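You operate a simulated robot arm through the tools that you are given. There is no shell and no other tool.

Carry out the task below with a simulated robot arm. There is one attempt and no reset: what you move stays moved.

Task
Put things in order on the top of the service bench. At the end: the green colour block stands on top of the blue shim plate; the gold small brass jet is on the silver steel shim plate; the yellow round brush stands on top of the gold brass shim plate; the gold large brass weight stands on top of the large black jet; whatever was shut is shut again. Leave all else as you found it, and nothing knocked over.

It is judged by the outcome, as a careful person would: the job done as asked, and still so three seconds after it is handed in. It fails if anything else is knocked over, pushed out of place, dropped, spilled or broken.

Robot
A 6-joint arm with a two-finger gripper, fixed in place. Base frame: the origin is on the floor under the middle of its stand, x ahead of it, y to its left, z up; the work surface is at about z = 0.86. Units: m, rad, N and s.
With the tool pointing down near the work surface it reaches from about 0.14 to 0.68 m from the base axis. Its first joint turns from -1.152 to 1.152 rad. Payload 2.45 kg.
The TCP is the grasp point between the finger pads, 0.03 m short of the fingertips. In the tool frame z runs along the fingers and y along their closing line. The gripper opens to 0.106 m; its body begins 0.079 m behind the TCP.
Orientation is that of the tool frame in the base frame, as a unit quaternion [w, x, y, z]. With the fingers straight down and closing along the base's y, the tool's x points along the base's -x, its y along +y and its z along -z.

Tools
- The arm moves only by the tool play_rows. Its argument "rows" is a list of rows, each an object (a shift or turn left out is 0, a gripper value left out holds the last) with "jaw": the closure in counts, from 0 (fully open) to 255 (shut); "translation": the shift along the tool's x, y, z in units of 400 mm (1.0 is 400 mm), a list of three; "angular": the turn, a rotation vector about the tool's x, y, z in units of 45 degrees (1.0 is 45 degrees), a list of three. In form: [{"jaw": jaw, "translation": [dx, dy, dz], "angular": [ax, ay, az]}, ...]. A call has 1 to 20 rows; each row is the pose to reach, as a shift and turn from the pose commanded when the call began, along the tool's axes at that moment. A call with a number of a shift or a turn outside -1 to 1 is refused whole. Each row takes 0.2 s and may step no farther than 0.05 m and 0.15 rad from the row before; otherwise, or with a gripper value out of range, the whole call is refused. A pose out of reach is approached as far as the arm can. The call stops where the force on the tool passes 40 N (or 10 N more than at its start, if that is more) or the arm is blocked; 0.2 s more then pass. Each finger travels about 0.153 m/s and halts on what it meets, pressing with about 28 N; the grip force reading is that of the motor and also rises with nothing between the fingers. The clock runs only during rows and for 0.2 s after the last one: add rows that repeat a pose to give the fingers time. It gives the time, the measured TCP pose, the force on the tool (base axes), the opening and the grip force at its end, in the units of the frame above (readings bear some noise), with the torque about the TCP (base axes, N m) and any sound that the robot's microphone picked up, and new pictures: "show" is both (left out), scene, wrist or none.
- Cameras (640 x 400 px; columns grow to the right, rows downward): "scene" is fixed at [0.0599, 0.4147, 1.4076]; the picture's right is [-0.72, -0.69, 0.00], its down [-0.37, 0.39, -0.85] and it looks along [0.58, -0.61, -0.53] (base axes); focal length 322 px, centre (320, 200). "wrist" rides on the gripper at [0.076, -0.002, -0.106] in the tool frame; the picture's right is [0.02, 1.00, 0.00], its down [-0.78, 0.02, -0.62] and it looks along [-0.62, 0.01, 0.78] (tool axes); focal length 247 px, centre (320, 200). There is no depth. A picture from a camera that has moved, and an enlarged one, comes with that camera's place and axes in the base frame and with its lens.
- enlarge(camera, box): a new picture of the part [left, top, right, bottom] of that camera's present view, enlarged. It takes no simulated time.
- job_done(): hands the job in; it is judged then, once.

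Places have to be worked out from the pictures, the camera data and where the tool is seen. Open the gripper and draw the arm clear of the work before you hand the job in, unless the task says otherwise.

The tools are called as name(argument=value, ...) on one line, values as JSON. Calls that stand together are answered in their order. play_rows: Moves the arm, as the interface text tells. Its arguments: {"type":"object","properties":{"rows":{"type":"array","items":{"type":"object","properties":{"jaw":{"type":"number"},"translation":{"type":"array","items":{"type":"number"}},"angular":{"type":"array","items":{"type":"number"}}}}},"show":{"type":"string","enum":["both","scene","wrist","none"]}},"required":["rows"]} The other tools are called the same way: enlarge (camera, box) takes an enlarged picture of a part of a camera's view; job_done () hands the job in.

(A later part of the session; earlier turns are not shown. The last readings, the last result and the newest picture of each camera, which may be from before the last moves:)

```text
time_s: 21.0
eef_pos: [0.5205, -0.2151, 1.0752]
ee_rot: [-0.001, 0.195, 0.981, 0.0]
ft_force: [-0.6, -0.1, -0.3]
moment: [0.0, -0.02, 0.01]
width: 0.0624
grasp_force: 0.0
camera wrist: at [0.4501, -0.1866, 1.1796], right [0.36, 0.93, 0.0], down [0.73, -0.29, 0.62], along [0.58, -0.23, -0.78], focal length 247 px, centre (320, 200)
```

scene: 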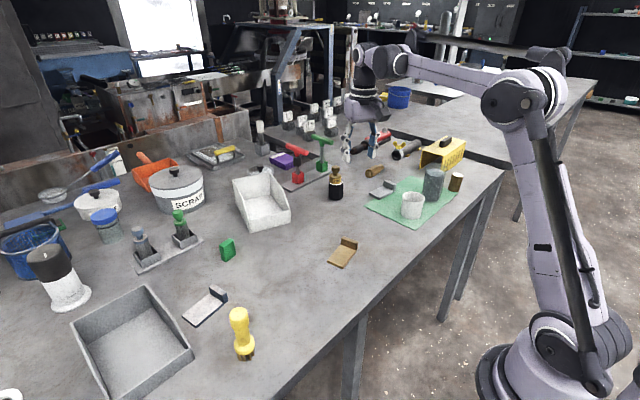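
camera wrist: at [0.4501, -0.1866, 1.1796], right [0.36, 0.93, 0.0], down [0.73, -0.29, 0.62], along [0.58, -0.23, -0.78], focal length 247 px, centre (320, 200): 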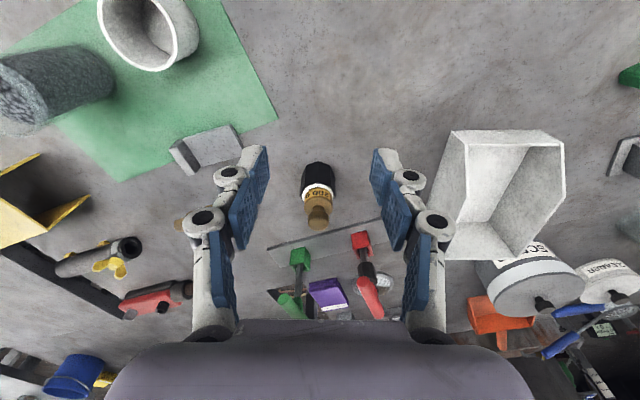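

Now over to the right-hand group to locate the "2 JET", the steel plate and surrounding glass/cup.

play_rows(rows=[{"jaw": 105, "translation": [0.015, -0.09, -0.02], "angular": [0, 0, 0.08]}, {"translation": [0.035, -0.19, -0.04], "angular": [0, 0, 0.18]}, {"translation": [0.055, -0.29, -0.0625], "angular": [0, 0, 0.28]}, {"translation": [0.07, -0.39, -0.0625], "angular": [0, 0, 0.38]}, {"translation": [0.09, -0.48, -0.0625], "angular": [0, 0, 0.47]}, {"translation": [0.1007, -0.5427, -0.0625], "angular": [0, 0, 0.522]}, {"translation": [0.1007, -0.5427, -0.0625], "angular": [0, 0, 0.522]}], show="both")

enlarge(camera="wrist", box=[150, 50, 310, 150])

enlarge(camera="wrist", box=[320, 100, 480, 200])

```text
time_s: 22.6
eef_pos: [0.4007, -0.402, 1.0978]
ee_rot: [0.0, 0.392, 0.92, 0.0]
ft_force: [-0.2, 0.6, -0.4]
moment: [0.02, -0.01, -0.01]
width: 0.0624
grasp_force: 0.1
camera wrist: at [0.3461, -0.3474, 1.2038], right [0.71, 0.71, 0.0], down [0.55, -0.55, 0.62], along [0.44, -0.44, -0.78], focal length 247 px, centre (320, 200)
```

scene: 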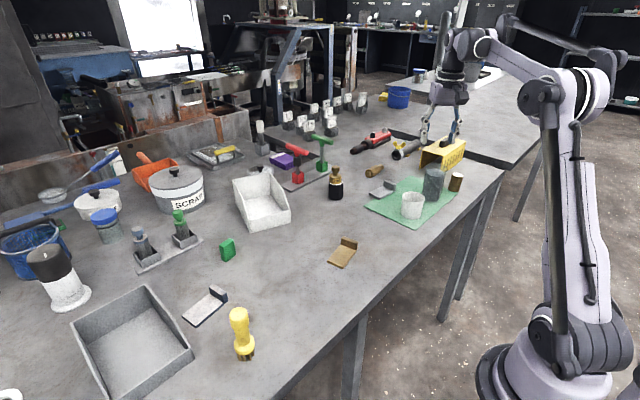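
wrist: 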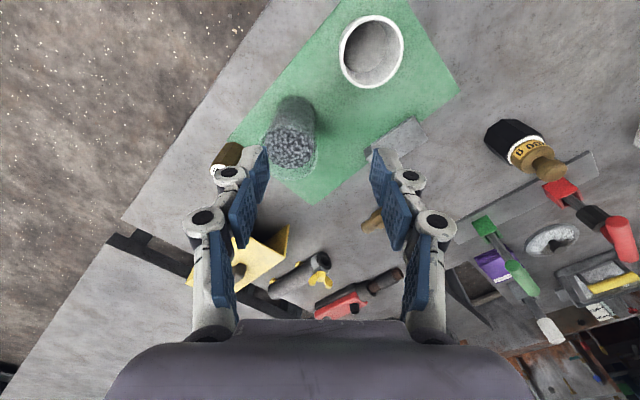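

```text
4.00 times, centred on (230, 100) of wrist
camera zoom: at [0.3461, -0.3474, 1.2038], right [0.71, 0.71, 0.0], down [0.55, -0.55, 0.62], along [0.44, -0.44, -0.78], focal length 988 px, centre (680, 600)
```

zoom: 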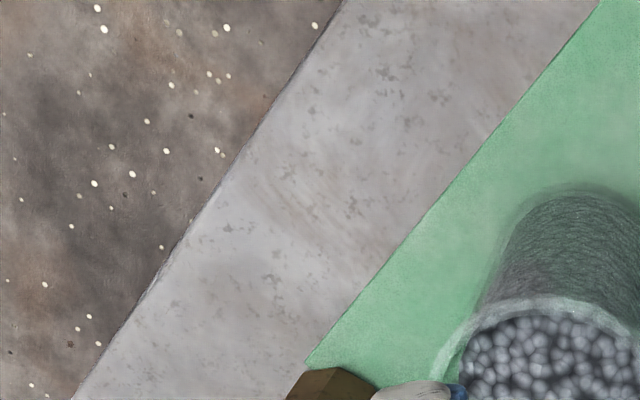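

```text
4.00 times, centred on (400, 150) of wrist
camera zoom: at [0.3461, -0.3474, 1.2038], right [0.71, 0.71, 0.0], down [0.55, -0.55, 0.62], along [0.44, -0.44, -0.78], focal length 988 px, centre (0, 400)
```

zoom: 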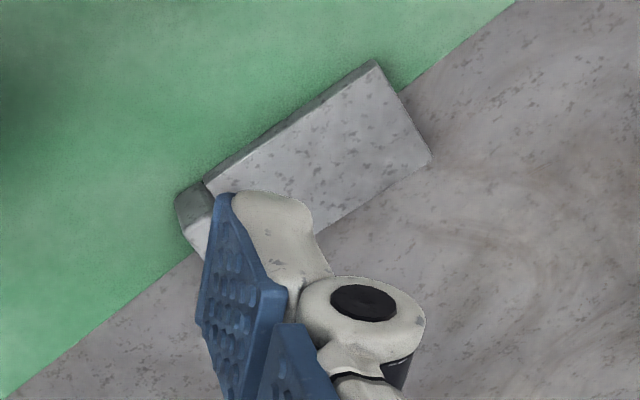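

The finger hides jet 2; I'll shift so that the jet appears between the fingers, keeping above the glass.

play_rows(rows=[{"jaw": 105, "translation": [-0.018, -0.1, 0.03], "angular": [0, 0, 0.08]}, {"translation": [-0.036, -0.2, 0.07], "angular": [0, 0, 0.16]}, {"translation": [-0.0545, -0.297, 0.12], "angular": [0, 0, 0.24]}, {"translation": [-0.0545, -0.297, 0.12], "angular": [0, 0, 0.24]}], show="both")

enlarge(camera="wrist", box=[240, 80, 432, 200])

```text
time_s: 23.6
eef_pos: [0.329, -0.5006, 1.0486]
ee_rot: [0.0, 0.476, 0.879, 0.001]
ft_force: [0.3, -0.2, -0.3]
moment: [-0.05, 0.0, -0.03]
width: 0.0623
grasp_force: 0.0
camera wrist: at [0.2871, -0.4361, 1.1538], right [0.83, 0.56, 0.0], down [0.44, -0.65, 0.62], along [0.35, -0.51, -0.78], focal length 247 px, centre (320, 200)
```

scene: 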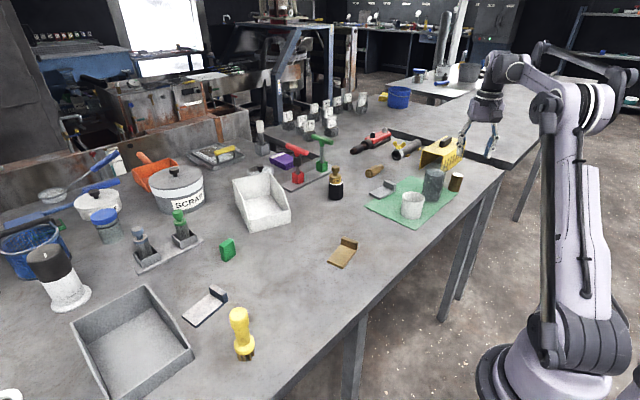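
wrist: 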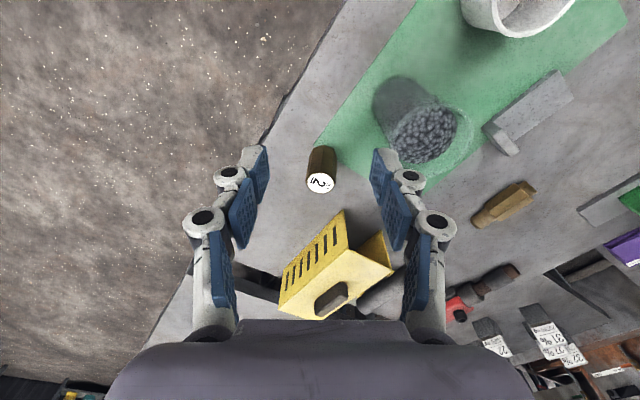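

```text
3.33 times, centred on (336, 140) of wrist
camera zoom: at [0.2871, -0.4361, 1.1538], right [0.83, 0.56, 0.0], down [0.44, -0.65, 0.62], along [0.35, -0.51, -0.78], focal length 823 px, centre (267, 400)
```

zoom: 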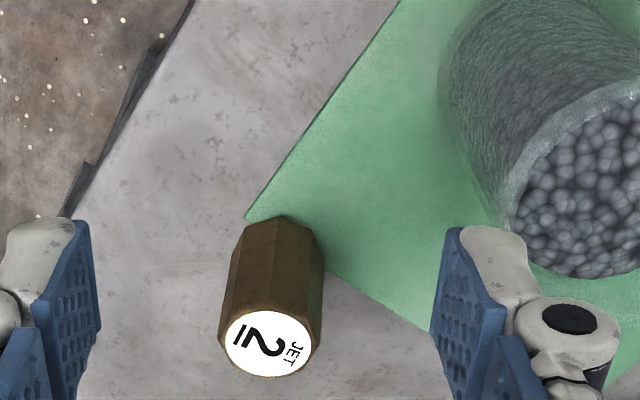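

enlarge(camera="wrist", box=[296, 140, 352, 200])

enlarge(camera="scene", box=[410, 155, 490, 205])

```text
6.67 times, centred on (324, 170) of wrist
camera zoom: at [0.2871, -0.4361, 1.1538], right [0.83, 0.56, 0.0], down [0.44, -0.65, 0.62], along [0.35, -0.51, -0.78], focal length 1646 px, centre (293, 400)
```

zoom: 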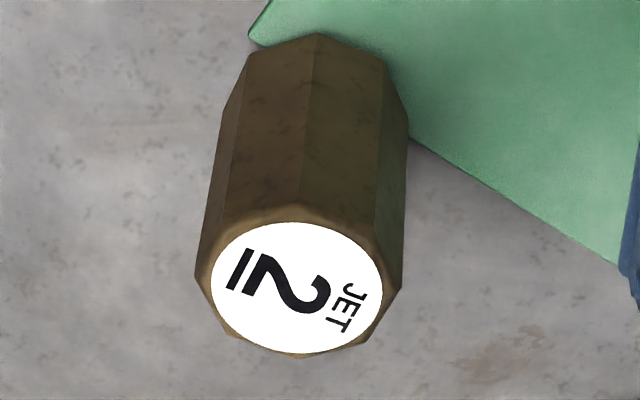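

```text
8.00 times, centred on (450, 180) of scene
camera zoom: at [0.0599, 0.4147, 1.4076], right [-0.72, -0.69, 0.0], down [-0.37, 0.39, -0.85], along [0.58, -0.61, -0.53], focal length 2579 px, centre (-720, 360)
```

zoom: 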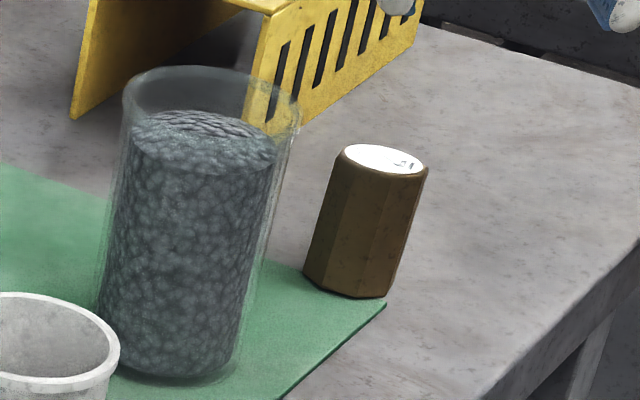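

enlarge(camera="wrist", box=[470, 55, 598, 175])

enlarge(camera="wrist", box=[300, 40, 492, 180])

```text
3.33 times, centred on (534, 115) of wrist
camera zoom: at [0.2871, -0.4361, 1.1538], right [0.83, 0.56, 0.0], down [0.44, -0.65, 0.62], along [0.35, -0.51, -0.78], focal length 823 px, centre (-393, 483)
```

zoom: 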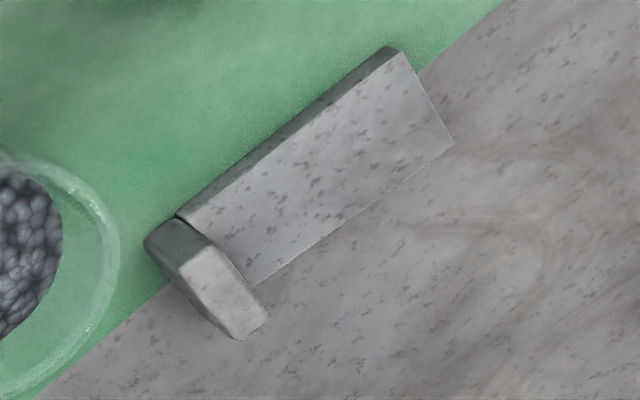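

```text
2.86 times, centred on (396, 110) of wrist
camera zoom: at [0.2871, -0.4361, 1.1538], right [0.83, 0.56, 0.0], down [0.44, -0.65, 0.62], along [0.35, -0.51, -0.78], focal length 706 px, centre (103, 457)
```

zoom: 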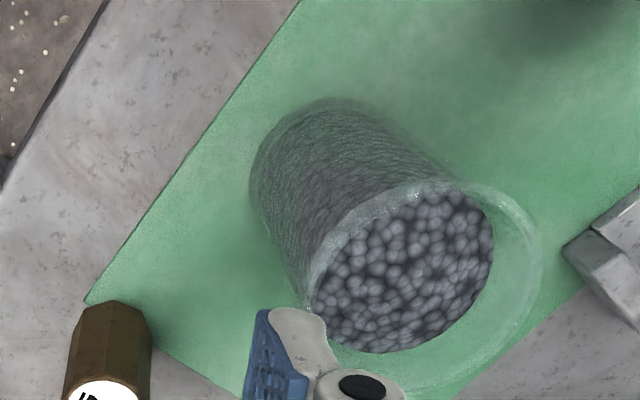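

Jet 2 is ≈(0.380, −0.568), 58 mm tall, octagon ≈35 mm across flats; the glass (rim z≈0.975) is at ≈(0.404, −0.457), so I choose the closing line across flats that stays away from the glass (yaw ≈ −82°). Rotating the tool in place at safe height.

play_rows(rows=[{"jaw": 105, "angular": [0, 0, 0.14]}, {"angular": [0, 0, 0.28]}, {"angular": [0, 0, 0.42]}, {"angular": [0, 0, 0.562]}, {"angular": [0, 0, 0.562]}], show="none")

play_rows(rows=[{"jaw": 105, "angular": [0, -0.064, 0]}, {"angular": [0, -0.1273, 0]}, {"angular": [0, -0.1273, 0]}], show="both")

enlarge(camera="wrist", box=[300, 80, 460, 200])

```text
time_s: 24.8
eef_pos: [0.3307, -0.4995, 1.0516]
ee_rot: [0.0, 0.658, 0.753, 0.0]
ft_force: [0.6, -0.2, -0.5]
moment: [0.01, 0.02, -0.01]
width: 0.0624
grasp_force: 0.0
```

```text
time_s: 25.6
eef_pos: [0.3306, -0.4972, 1.0508]
ee_rot: [0.039, 0.656, 0.753, -0.033]
ft_force: [-0.5, 0.6, -0.4]
moment: [-0.02, 0.02, 0.03]
width: 0.0624
grasp_force: 0.0
camera wrist: at [0.3182, -0.4117, 1.1473], right [0.99, 0.16, 0.0], down [0.11, -0.71, 0.7], along [0.11, -0.69, -0.72], focal length 247 px, centre (320, 200)
```

scene: 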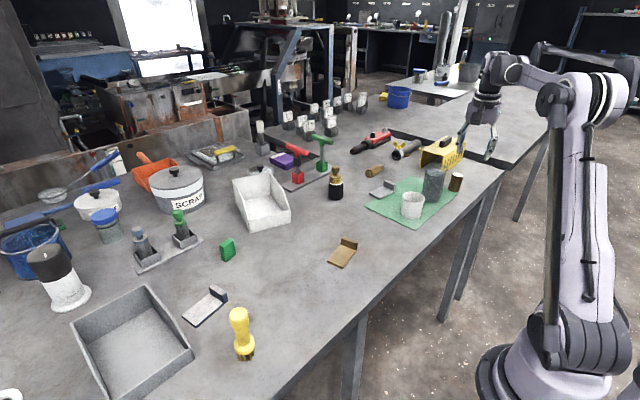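
wrist: 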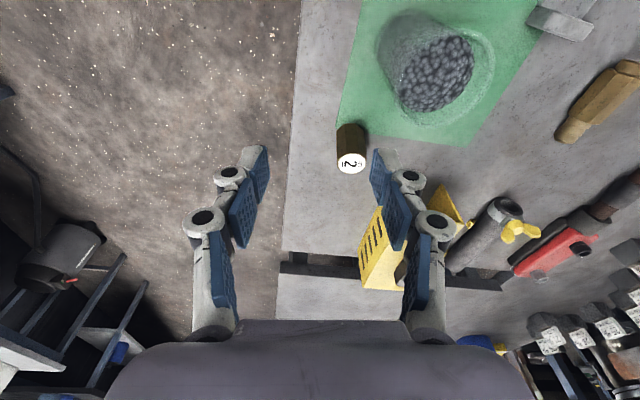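

```text
3.33 times, centred on (380, 140) of wrist
camera zoom: at [0.3182, -0.4117, 1.1473], right [0.99, 0.16, 0.0], down [0.11, -0.71, 0.7], along [0.11, -0.69, -0.72], focal length 823 px, centre (120, 400)
```

zoom: 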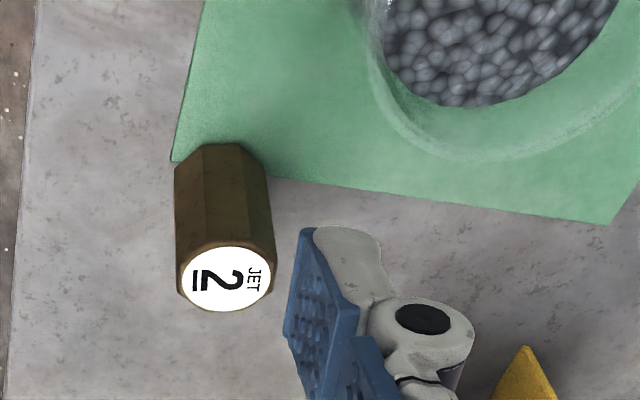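

Jet flats now square to the fingers; jet centre ≈(0.379, −0.569). Moving to a hover above it (horizontal first, then down to z≈0.985), staying clear of the glass.

play_rows(rows=[{"jaw": 105, "translation": [-0.08, 0.04, 0.008]}, {"translation": [-0.15, 0.08, 0.015]}, {"translation": [-0.188, 0.096, 0.019]}, {"translation": [-0.18, 0.096, 0.1]}, {"translation": [-0.1713, 0.096, 0.183]}, {"translation": [-0.1713, 0.096, 0.183]}, {"translation": [-0.1713, 0.096, 0.183]}], show="both")

enlarge(camera="wrist", box=[220, 60, 420, 200])

enlarge(camera="scene", box=[400, 110, 500, 210])

```text
time_s: 27.2
eef_pos: [0.3781, -0.5701, 0.9851]
ee_rot: [0.038, 0.657, 0.753, -0.032]
ft_force: [0.2, 0.0, -0.2]
moment: [0.02, -0.03, 0.02]
width: 0.0624
grasp_force: 0.0
out of reach, approached as far as the arm can: row 3
camera wrist: at [0.365, -0.4834, 1.0814], right [0.99, 0.16, 0.0], down [0.11, -0.71, 0.7], along [0.11, -0.69, -0.72], focal length 247 px, centre (320, 200)
```

scene: 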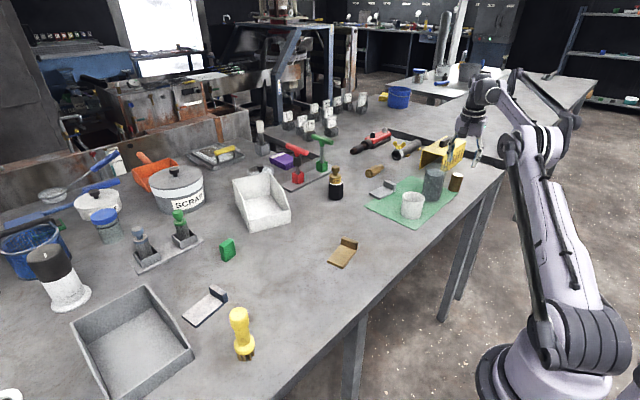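
wrist: 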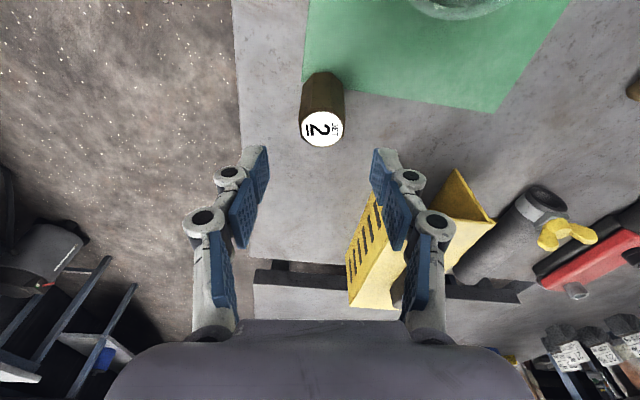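

```text
2.86 times, centred on (320, 130) of wrist
camera zoom: at [0.365, -0.4834, 1.0814], right [0.99, 0.16, 0.0], down [0.11, -0.71, 0.7], along [0.11, -0.69, -0.72], focal length 706 px, centre (320, 400)
```

zoom: 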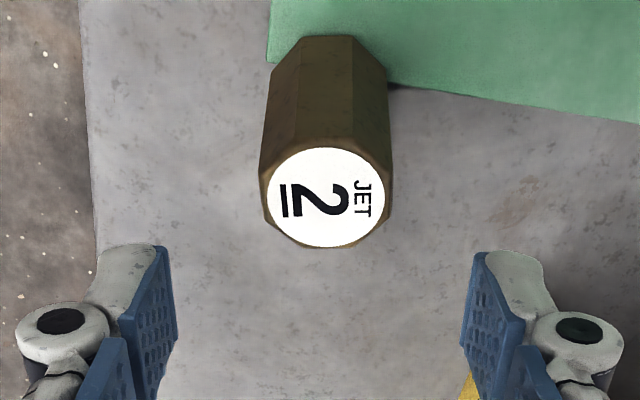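

```text
4.00 times, centred on (450, 160) of scene
camera zoom: at [0.0599, 0.4147, 1.4076], right [-0.72, -0.69, 0.0], down [-0.37, 0.39, -0.85], along [0.58, -0.61, -0.53], focal length 1290 px, centre (-200, 360)
```

zoom: 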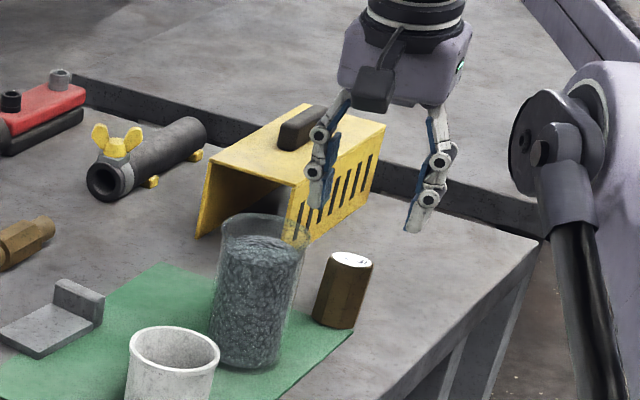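

Perfectly aligned over jet 2. Descending vertically to grip its upper part (tips ~25 mm above bench), then closing.

play_rows(rows=[{"jaw": 105, "translation": [0.006, 0, 0.06]}, {"translation": [0.012, 0, 0.12]}, {"translation": [0.0175, 0, 0.1741]}, {"translation": [0.0175, 0, 0.1741]}, {"translation": [0.0175, 0, 0.1741]}], show="both")

enlarge(camera="scene", box=[400, 110, 500, 210])

```text
time_s: 28.4
eef_pos: [0.3798, -0.5688, 0.9137]
ee_rot: [0.038, 0.656, 0.753, -0.032]
ft_force: [-0.3, -0.2, 0.6]
moment: [0.03, -0.02, 0.02]
width: 0.0624
grasp_force: 0.1
camera wrist: at [0.3672, -0.482, 1.0113], right [0.99, 0.16, 0.0], down [0.11, -0.71, 0.7], along [0.11, -0.69, -0.72], focal length 247 px, centre (320, 200)
```

scene: 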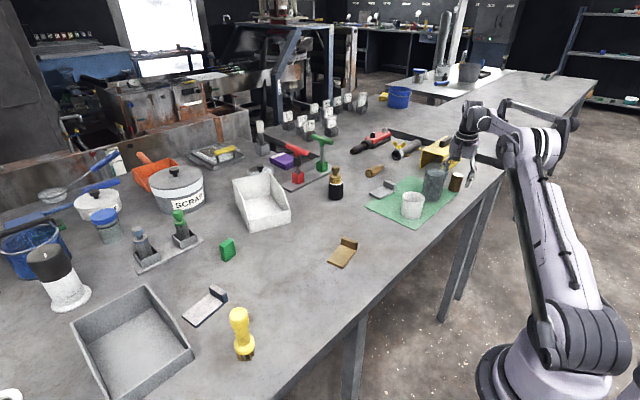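
wrist: 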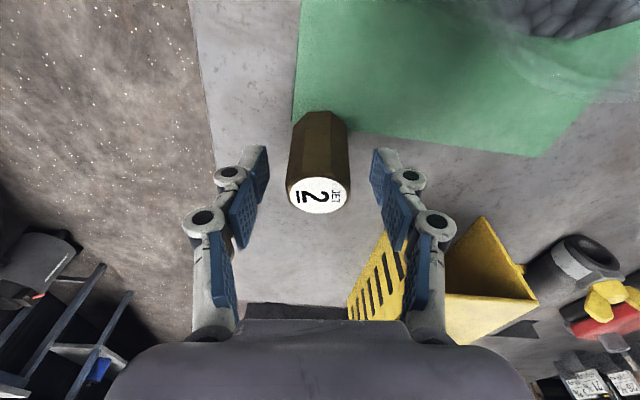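

```text
4.00 times, centred on (450, 160) of scene
camera zoom: at [0.0599, 0.4147, 1.4076], right [-0.72, -0.69, 0.0], down [-0.37, 0.39, -0.85], along [0.58, -0.61, -0.53], focal length 1290 px, centre (-200, 360)
```

zoom: 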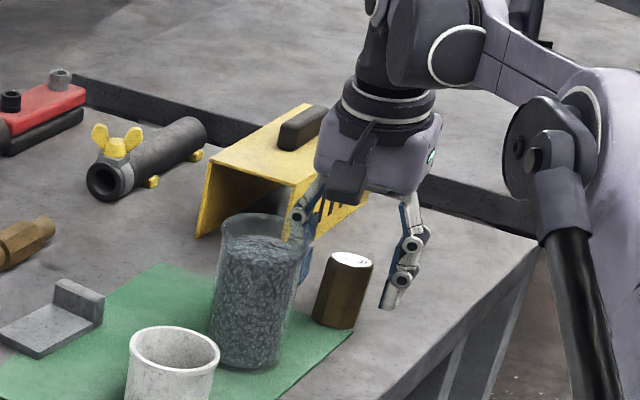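

No contact and the jet is between the fingers. Closing, then lifting along the tool axis a little to check the hold.

play_rows(rows=[{"jaw": 160}, {"jaw": 255}, {"jaw": 255}, {"jaw": 255}, {"jaw": 255, "translation": [0, 0, -0.03]}, {"translation": [0, 0, -0.07]}, {"translation": [0, 0, -0.07]}], show="both")

enlarge(camera="scene", box=[400, 110, 500, 210])

```text
time_s: 30.0
eef_pos: [0.3797, -0.5653, 0.941]
ee_rot: [0.038, 0.656, 0.753, -0.031]
ft_force: [-0.2, 0.1, -3.1]
moment: [0.01, 0.03, -0.01]
width: 0.0335
grasp_force: 28.1
camera wrist: at [0.366, -0.4788, 1.0386], right [0.99, 0.16, 0.0], down [0.11, -0.71, 0.7], along [0.11, -0.69, -0.72], focal length 247 px, centre (320, 200)
```

scene: 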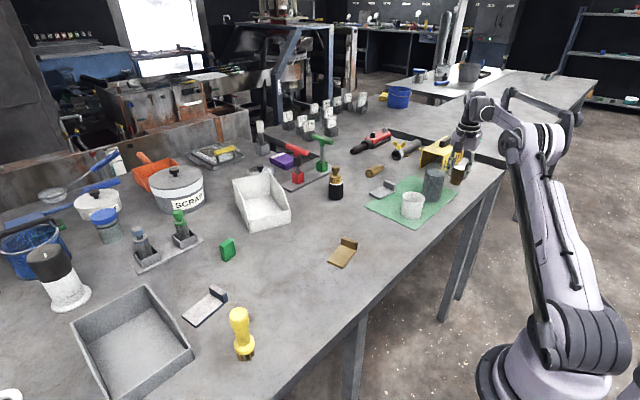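
wrist: 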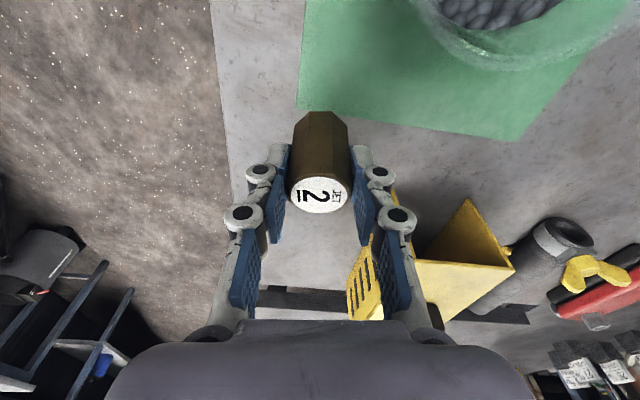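

```text
4.00 times, centred on (450, 160) of scene
camera zoom: at [0.0599, 0.4146, 1.4077], right [-0.72, -0.69, 0.0], down [-0.37, 0.39, -0.85], along [0.58, -0.61, -0.53], focal length 1290 px, centre (-200, 360)
```

zoom: 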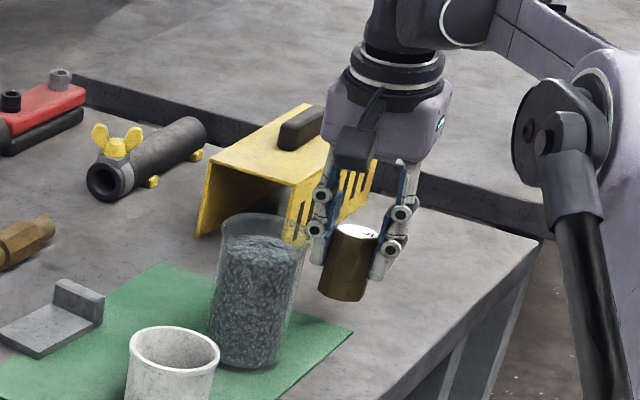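

Jet 2 is held (33.5 mm across flats). Lifting clear of the glass rim (jet bottom ≥1.0) and carrying it over toward the steel plate.

play_rows(rows=[{"jaw": 255, "translation": [0, 0, -0.075]}, {"translation": [0, 0, -0.15]}, {"translation": [0.025, 0, -0.22]}, {"translation": [0.0494, 0, -0.2889]}, {"translation": [0.0494, 0, -0.2889]}, {"translation": [0.1148, 0.0721, -0.2955]}, {"translation": [0.1802, 0.1442, -0.302]}, {"translation": [0.2456, 0.2163, -0.3086]}, {"translation": [0.311, 0.2885, -0.3151]}, {"translation": [0.3765, 0.3606, -0.3217]}, {"translation": [0.3765, 0.3606, -0.3217]}], show="both")

enlarge(camera="scene", box=[340, 100, 480, 220])

```text
time_s: 32.4
eef_pos: [0.5001, -0.3853, 1.0545]
ee_rot: [0.037, 0.656, 0.753, -0.032]
ft_force: [-0.3, -0.6, -3.2]
moment: [0.01, 0.01, 0.0]
width: 0.0334
grasp_force: 27.8
camera wrist: at [0.4871, -0.2991, 1.1515], right [0.99, 0.16, 0.0], down [0.11, -0.71, 0.7], along [0.11, -0.69, -0.72], focal length 247 px, centre (320, 200)
```

scene: 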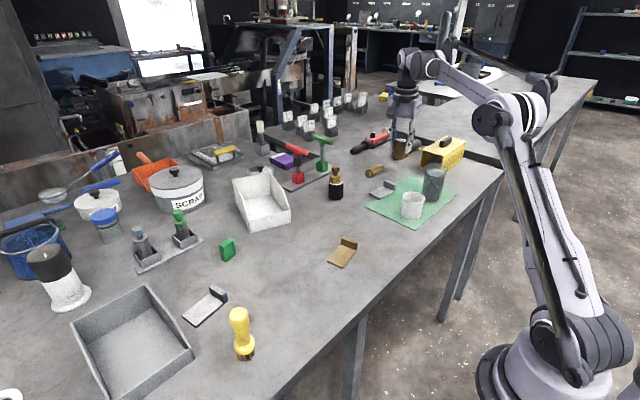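
wrist: 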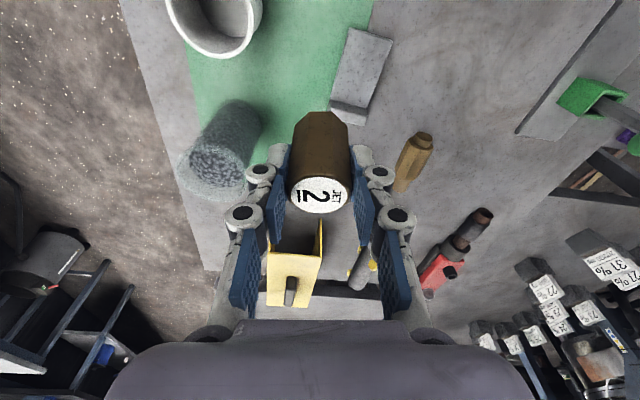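

```text
3.33 times, centred on (410, 160) of scene
camera zoom: at [0.0599, 0.4147, 1.4076], right [-0.72, -0.69, 0.0], down [-0.37, 0.39, -0.85], along [0.58, -0.61, -0.53], focal length 1075 px, centre (20, 333)
```

zoom: 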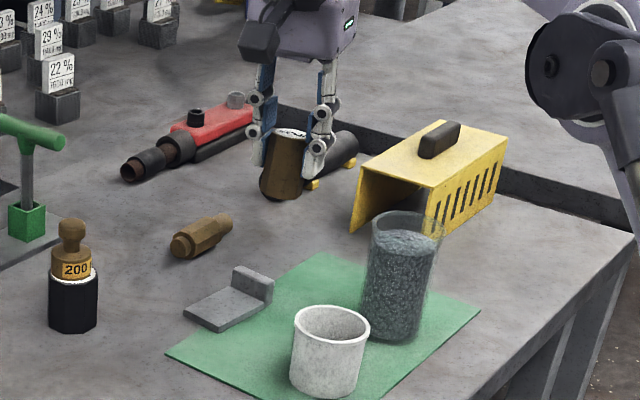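

enlarge(camera="wrist", box=[300, 15, 428, 135])

```text
3.33 times, centred on (364, 75) of wrist
camera zoom: at [0.4871, -0.2991, 1.1515], right [0.99, 0.16, 0.0], down [0.11, -0.71, 0.7], along [0.11, -0.69, -0.72], focal length 823 px, centre (173, 617)
```

zoom: 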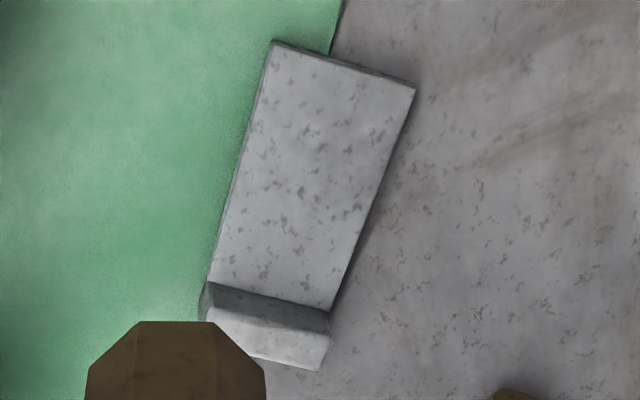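

Steel plate flat centre ≈(0.541, −0.378), free of obstacles. Moving to just above it (jet bottom ~3.5 cm above the plate).

play_rows(rows=[{"jaw": 255, "translation": [0.006, 0.05, 0.06]}, {"translation": [0.018, 0.09, 0.14]}, {"translation": [0.028, 0.1047, 0.2]}, {"translation": [0.0338, 0.1047, 0.2466]}, {"translation": [0.0338, 0.1047, 0.2466]}, {"translation": [0.0338, 0.1047, 0.2466]}], show="both")

enlarge(camera="wrist", box=[240, 30, 400, 150])

enlarge(camera="scene", box=[350, 140, 430, 210])

```text
time_s: 33.8
eef_pos: [0.5416, -0.3751, 0.9566]
ee_rot: [0.038, 0.657, 0.752, -0.032]
ft_force: [0.5, -0.9, -2.1]
moment: [0.01, -0.01, -0.01]
width: 0.0333
grasp_force: 28.3
camera wrist: at [0.5278, -0.2882, 1.0534], right [0.99, 0.16, 0.0], down [0.11, -0.71, 0.7], along [0.11, -0.69, -0.72], focal length 247 px, centre (320, 200)
```

scene: 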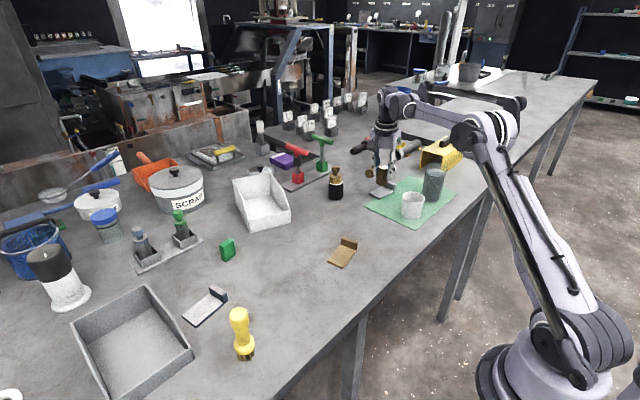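
wrist: 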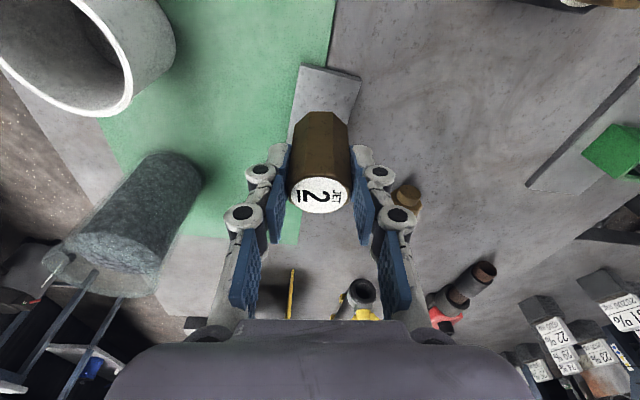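

```text
3.33 times, centred on (320, 90) of wrist
camera zoom: at [0.5278, -0.2882, 1.0534], right [0.99, 0.16, 0.0], down [0.11, -0.71, 0.7], along [0.11, -0.69, -0.72], focal length 823 px, centre (320, 567)
```

zoom: 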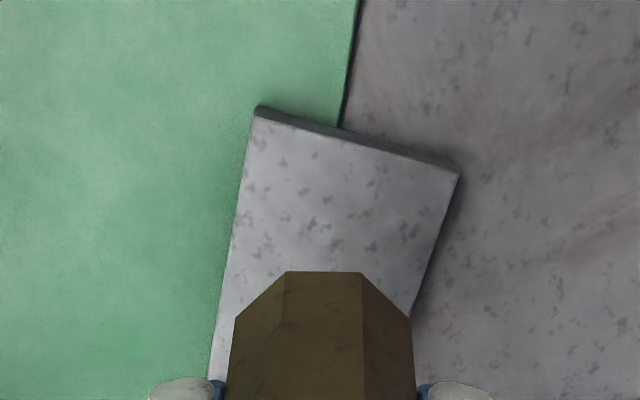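

```text
5.71 times, centred on (390, 175) of scene
camera zoom: at [0.06, 0.4147, 1.4076], right [-0.72, -0.69, 0.0], down [-0.37, 0.39, -0.85], along [0.58, -0.61, -0.53], focal length 1842 px, centre (-80, 343)
```

zoom: 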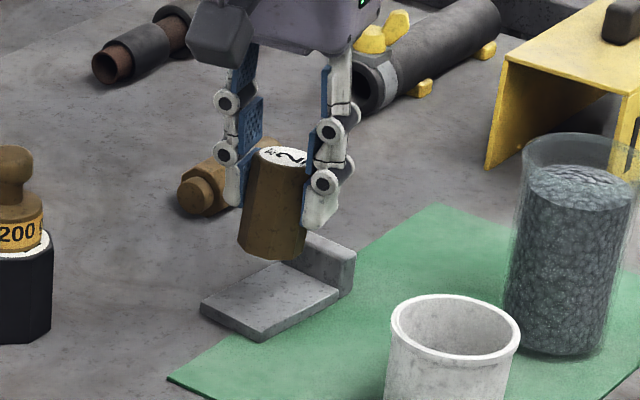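

Well centred over the plate's flat. Lowering most of the way, then in small steps by force.

play_rows(rows=[{"jaw": 255, "translation": [0.003, 0, 0.03]}, {"translation": [0.006, 0, 0.06]}, {"translation": [0.0075, 0, 0.0746]}, {"translation": [0.0075, 0, 0.0746]}], show="none")

play_rows(rows=[{"jaw": 255, "translation": [0.0005, 0, 0.005]}, {"translation": [0.0005, 0, 0.005]}], show="none")

play_rows(rows=[{"jaw": 255, "translation": [0.0005, 0, 0.005]}, {"translation": [0.0005, 0, 0.005]}], show="none")

```text
time_s: 34.8
eef_pos: [0.5415, -0.377, 0.9276]
ee_rot: [0.037, 0.657, 0.752, -0.032]
ft_force: [0.8, 0.6, -2.9]
moment: [0.01, 0.0, -0.03]
width: 0.0334
grasp_force: 27.9
```

```text
time_s: 35.4
eef_pos: [0.5404, -0.3751, 0.9253]
ee_rot: [0.038, 0.657, 0.752, -0.033]
ft_force: [1.7, -1.4, 5.8]
moment: [-0.23, -0.02, -0.01]
width: 0.0335
grasp_force: 27.8
```

```text
time_s: 36.0
eef_pos: [0.5416, -0.374, 0.923]
ee_rot: [0.039, 0.656, 0.753, -0.032]
ft_force: [3.1, -0.5, 20.8]
moment: [-0.32, -0.23, 0.02]
width: 0.0337
grasp_force: 28.0
```

Contact reached (≈21 N). Relaxing by ~1.5 mm and checking how the jet sits.

play_rows(rows=[{"jaw": 255, "translation": [-0.0004, 0, -0.004]}, {"translation": [-0.0004, 0, -0.004]}], show="both")

enlarge(camera="scene", box=[350, 140, 430, 210])

enlarge(camera="wrist", box=[240, 50, 400, 210])

```text
time_s: 36.6
eef_pos: [0.5407, -0.375, 0.9237]
ee_rot: [0.038, 0.658, 0.752, -0.032]
ft_force: [1.3, 0.3, -1.8]
moment: [-0.03, 0.0, 0.02]
width: 0.0335
grasp_force: 28.1
camera wrist: at [0.5276, -0.2886, 1.0209], right [0.99, 0.16, 0.0], down [0.11, -0.71, 0.7], along [0.11, -0.69, -0.72], focal length 247 px, centre (320, 200)
```

scene: 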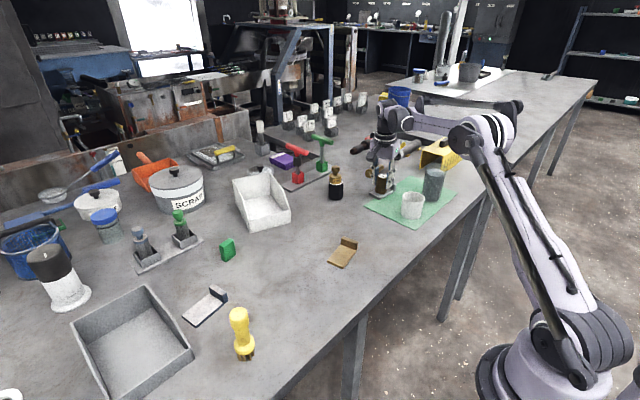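
wrist: 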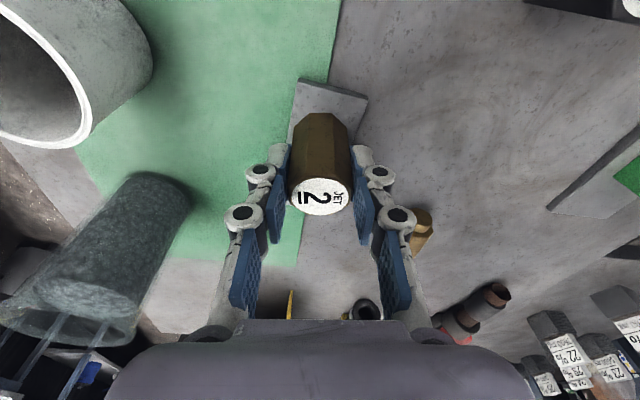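

```text
5.71 times, centred on (390, 175) of scene
camera zoom: at [0.0599, 0.4147, 1.4076], right [-0.72, -0.69, 0.0], down [-0.37, 0.39, -0.85], along [0.58, -0.61, -0.53], focal length 1842 px, centre (-80, 343)
```

zoom: 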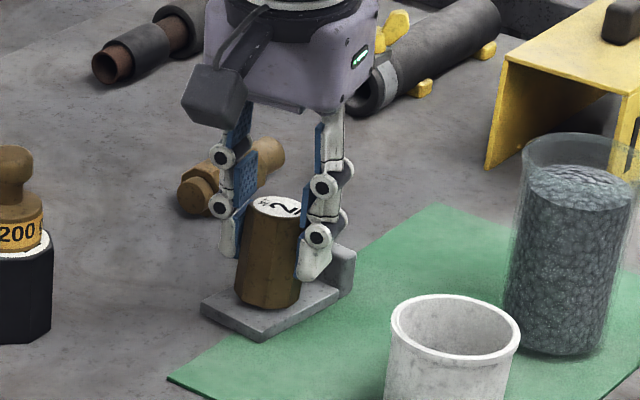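

```text
2.50 times, centred on (320, 130) of wrist
camera zoom: at [0.5276, -0.2886, 1.0209], right [0.99, 0.16, 0.0], down [0.11, -0.71, 0.7], along [0.11, -0.69, -0.72], focal length 617 px, centre (320, 375)
```

zoom: 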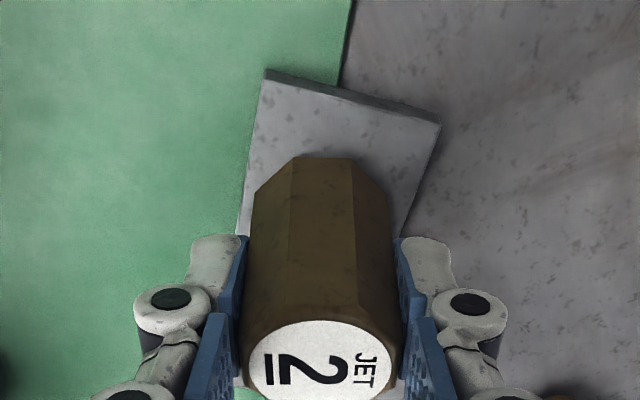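

Nearly unloaded. Lowering 1 mm back to touch, then opening gradually.

play_rows(rows=[{"jaw": 255, "translation": [0.0002, 0, 0.0025]}, {"jaw": 255, "translation": [0.0002, 0, 0.0025]}, {"jaw": 225, "translation": [0.0002, 0, 0.0025]}, {"jaw": 190, "translation": [0.0002, 0, 0.0025]}, {"jaw": 150, "translation": [0.0002, 0, 0.0025]}, {"jaw": 120, "translation": [0.0002, 0, 0.0025]}, {"jaw": 120, "translation": [0.0002, 0, 0.0025]}], show="both")

enlarge(camera="scene", box=[350, 140, 430, 210])

enlarge(camera="wrist", box=[240, 50, 400, 210])

```text
time_s: 38.2
eef_pos: [0.5408, -0.3743, 0.9234]
ee_rot: [0.038, 0.657, 0.752, -0.032]
ft_force: [0.3, 0.4, 0.3]
moment: [-0.01, 0.0, 0.0]
width: 0.056
grasp_force: 0.2
camera wrist: at [0.5278, -0.2887, 1.0202], right [0.99, 0.16, 0.0], down [0.11, -0.71, 0.7], along [0.11, -0.69, -0.72], focal length 247 px, centre (320, 200)
```

scene: 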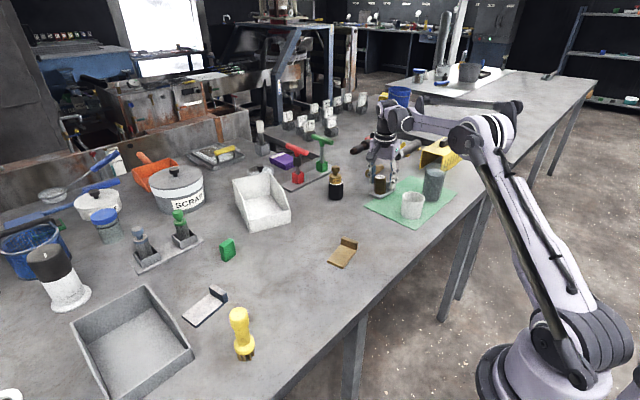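
wrist: 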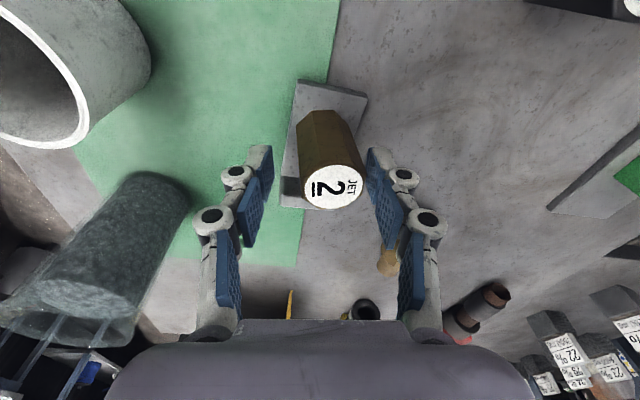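

```text
5.71 times, centred on (390, 175) of scene
camera zoom: at [0.0599, 0.4147, 1.4076], right [-0.72, -0.69, 0.0], down [-0.37, 0.39, -0.85], along [0.58, -0.61, -0.53], focal length 1842 px, centre (-80, 343)
```

zoom: 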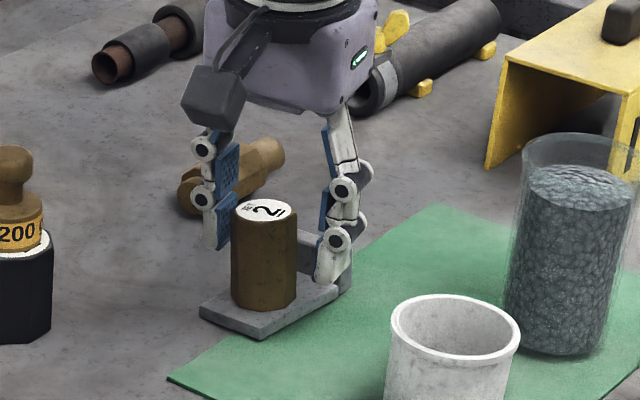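

```text
2.50 times, centred on (320, 130) of wrist
camera zoom: at [0.5278, -0.2887, 1.0202], right [0.99, 0.16, 0.0], down [0.11, -0.71, 0.7], along [0.11, -0.69, -0.72], focal length 617 px, centre (320, 375)
```

zoom: 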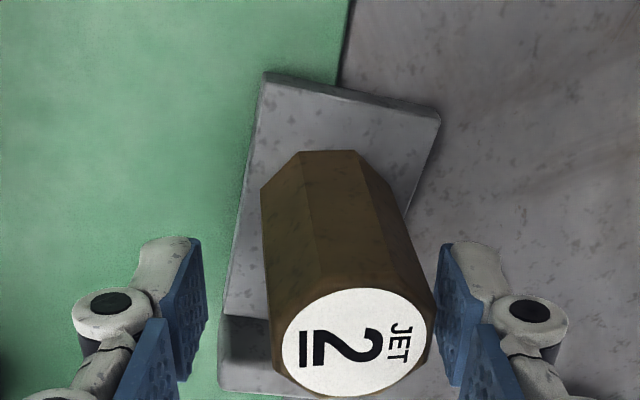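

The jet is released and seems to lean slightly (plate lies partly on the mat edge). Let me look closer before moving.

enlarge(camera="scene", box=[366, 165, 406, 200])

enlarge(camera="wrist", box=[280, 70, 376, 220])

```text
11.43 times, centred on (386, 182) of scene
camera zoom: at [0.0599, 0.4147, 1.4076], right [-0.72, -0.69, 0.0], down [-0.37, 0.39, -0.85], along [0.58, -0.61, -0.53], focal length 3685 px, centre (-434, 400)
```

zoom: 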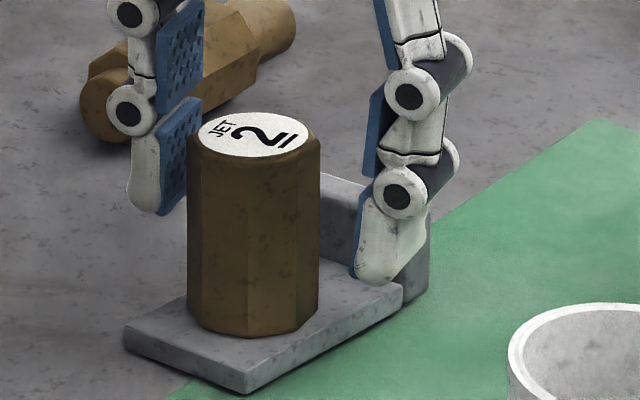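

```text
2.67 times, centred on (328, 145) of wrist
camera zoom: at [0.5278, -0.2887, 1.0202], right [0.99, 0.16, 0.0], down [0.11, -0.71, 0.7], along [0.11, -0.69, -0.72], focal length 659 px, centre (299, 347)
```

zoom: 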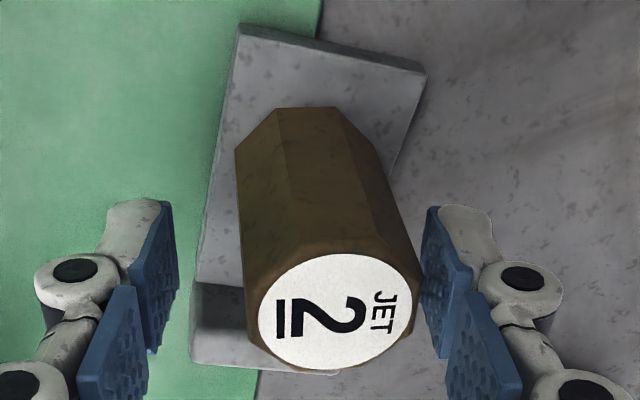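

The jet sits flush on the plate (plate itself slopes slightly because it lies half on the mat, as found). Opening wider and withdrawing straight up.

play_rows(rows=[{"jaw": 60}, {"jaw": 60}, {"translation": [-0.004, 0, -0.04]}, {"translation": [-0.01, 0, -0.1]}, {"translation": [-0.018, 0, -0.18]}, {"translation": [-0.025, 0, -0.25]}, {"translation": [-0.025, 0, -0.25]}], show="both")

enlarge(camera="scene", box=[350, 155, 430, 225])

```text
time_s: 39.8
eef_pos: [0.5376, -0.3738, 1.0252]
ee_rot: [0.038, 0.657, 0.753, -0.033]
ft_force: [-0.5, -0.8, 0.2]
moment: [0.0, -0.01, 0.01]
width: 0.0811
grasp_force: 0.2
camera wrist: at [0.5252, -0.2875, 1.1209], right [0.99, 0.16, 0.0], down [0.11, -0.71, 0.7], along [0.11, -0.69, -0.72], focal length 247 px, centre (320, 200)
```

scene: 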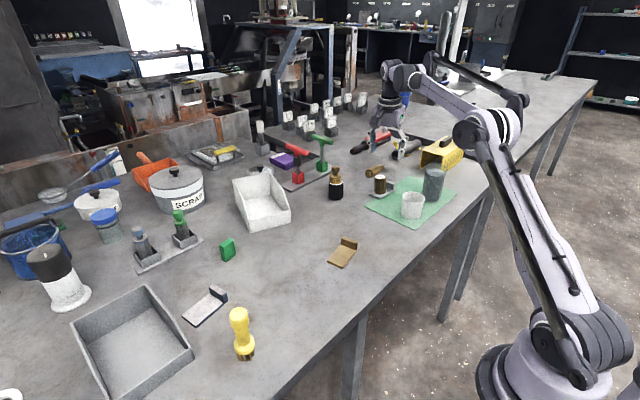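
wrist: 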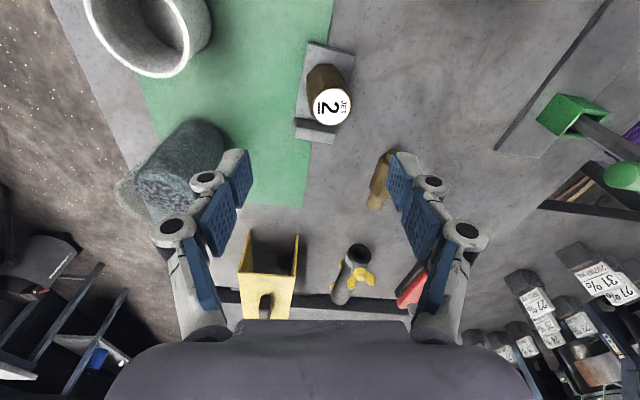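

```text
5.71 times, centred on (390, 190) of scene
camera zoom: at [0.0599, 0.4147, 1.4076], right [-0.72, -0.69, 0.0], down [-0.37, 0.39, -0.85], along [0.58, -0.61, -0.53], focal length 1842 px, centre (-80, 257)
```

zoom: 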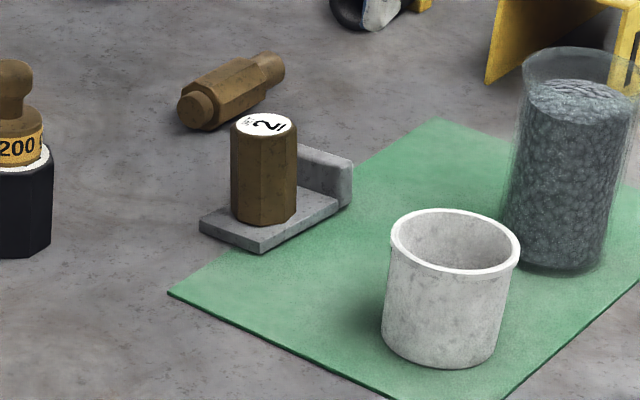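

Jet 2 stands on the steel plate. Now heading to the left side: level the tool and move to a central high point, then rotate the yaw back.

play_rows(rows=[{"jaw": 60, "translation": [0.02, 0, -0.1], "angular": [0, 0.04, 0]}, {"translation": [0.12, -0.03, -0.15], "angular": [0, 0.09, 0]}, {"translation": [0.23, -0.06, -0.18], "angular": [0, 0.1273, 0]}, {"translation": [0.34, -0.09, -0.21], "angular": [0, 0.1273, 0]}, {"translation": [0.45, -0.12, -0.23], "angular": [0, 0.1273, 0]}, {"translation": [0.5636, -0.146, -0.245], "angular": [0, 0.1273, 0]}], show="none")

play_rows(rows=[{"jaw": 60, "angular": [0, 0, -0.17]}, {"angular": [0, 0, -0.34]}, {"angular": [0, 0, -0.51]}, {"angular": [0, 0, -0.68]}, {"angular": [0, 0, -0.85]}, {"angular": [0, 0, -1.0]}, {"angular": [0, 0, -1.0]}], show="none")

play_rows(rows=[{"jaw": 60, "angular": [0, 0, -0.17]}, {"angular": [0, 0, -0.34]}, {"angular": [0, 0, -0.51]}, {"angular": [0, 0, -0.68]}, {"angular": [0, 0, -0.85]}, {"angular": [0, 0, -1.0]}, {"angular": [0, 0, -1.0]}], show="both")

```text
time_s: 41.2
eef_pos: [0.4504, -0.1546, 1.0982]
ee_rot: [0.0, 0.658, 0.753, 0.001]
ft_force: [-0.4, -0.1, 1.0]
moment: [-0.01, 0.02, 0.02]
width: 0.081
grasp_force: 0.1
```

```text
time_s: 42.8
eef_pos: [0.4524, -0.1525, 1.099]
ee_rot: [0.0, 0.318, 0.948, 0.0]
ft_force: [-0.4, -0.6, -0.4]
moment: [0.01, 0.0, -0.01]
width: 0.081
grasp_force: 0.0
```

```text
time_s: 44.4
eef_pos: [0.4502, -0.1513, 1.0983]
ee_rot: [0.002, -0.069, 0.998, 0.001]
ft_force: [0.6, -0.4, -0.2]
moment: [0.0, -0.01, -0.01]
width: 0.0809
grasp_force: 0.0
camera wrist: at [0.3756, -0.1626, 1.2034], right [-0.16, 0.99, 0.0], down [0.77, 0.12, 0.62], along [0.61, 0.1, -0.78], focal length 247 px, centre (320, 200)
```

scene: 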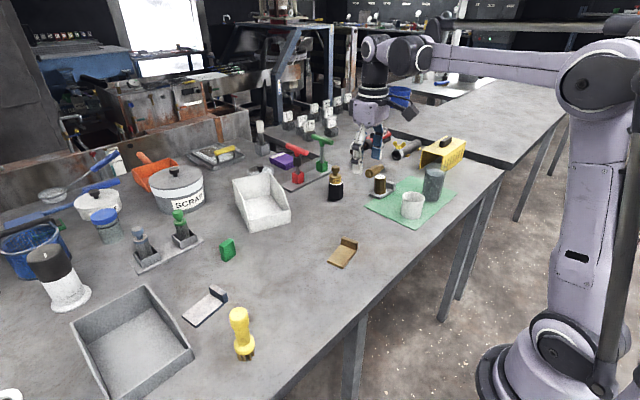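
wrist: 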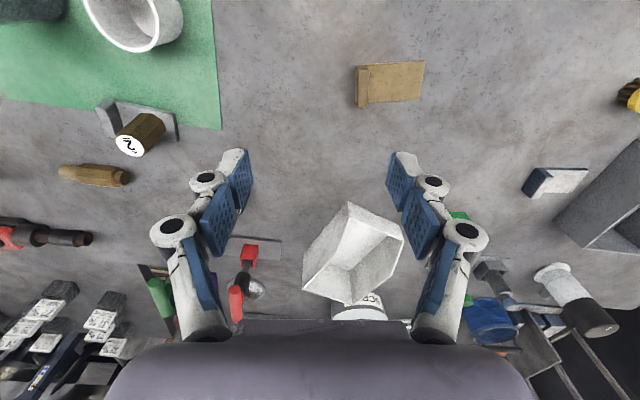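

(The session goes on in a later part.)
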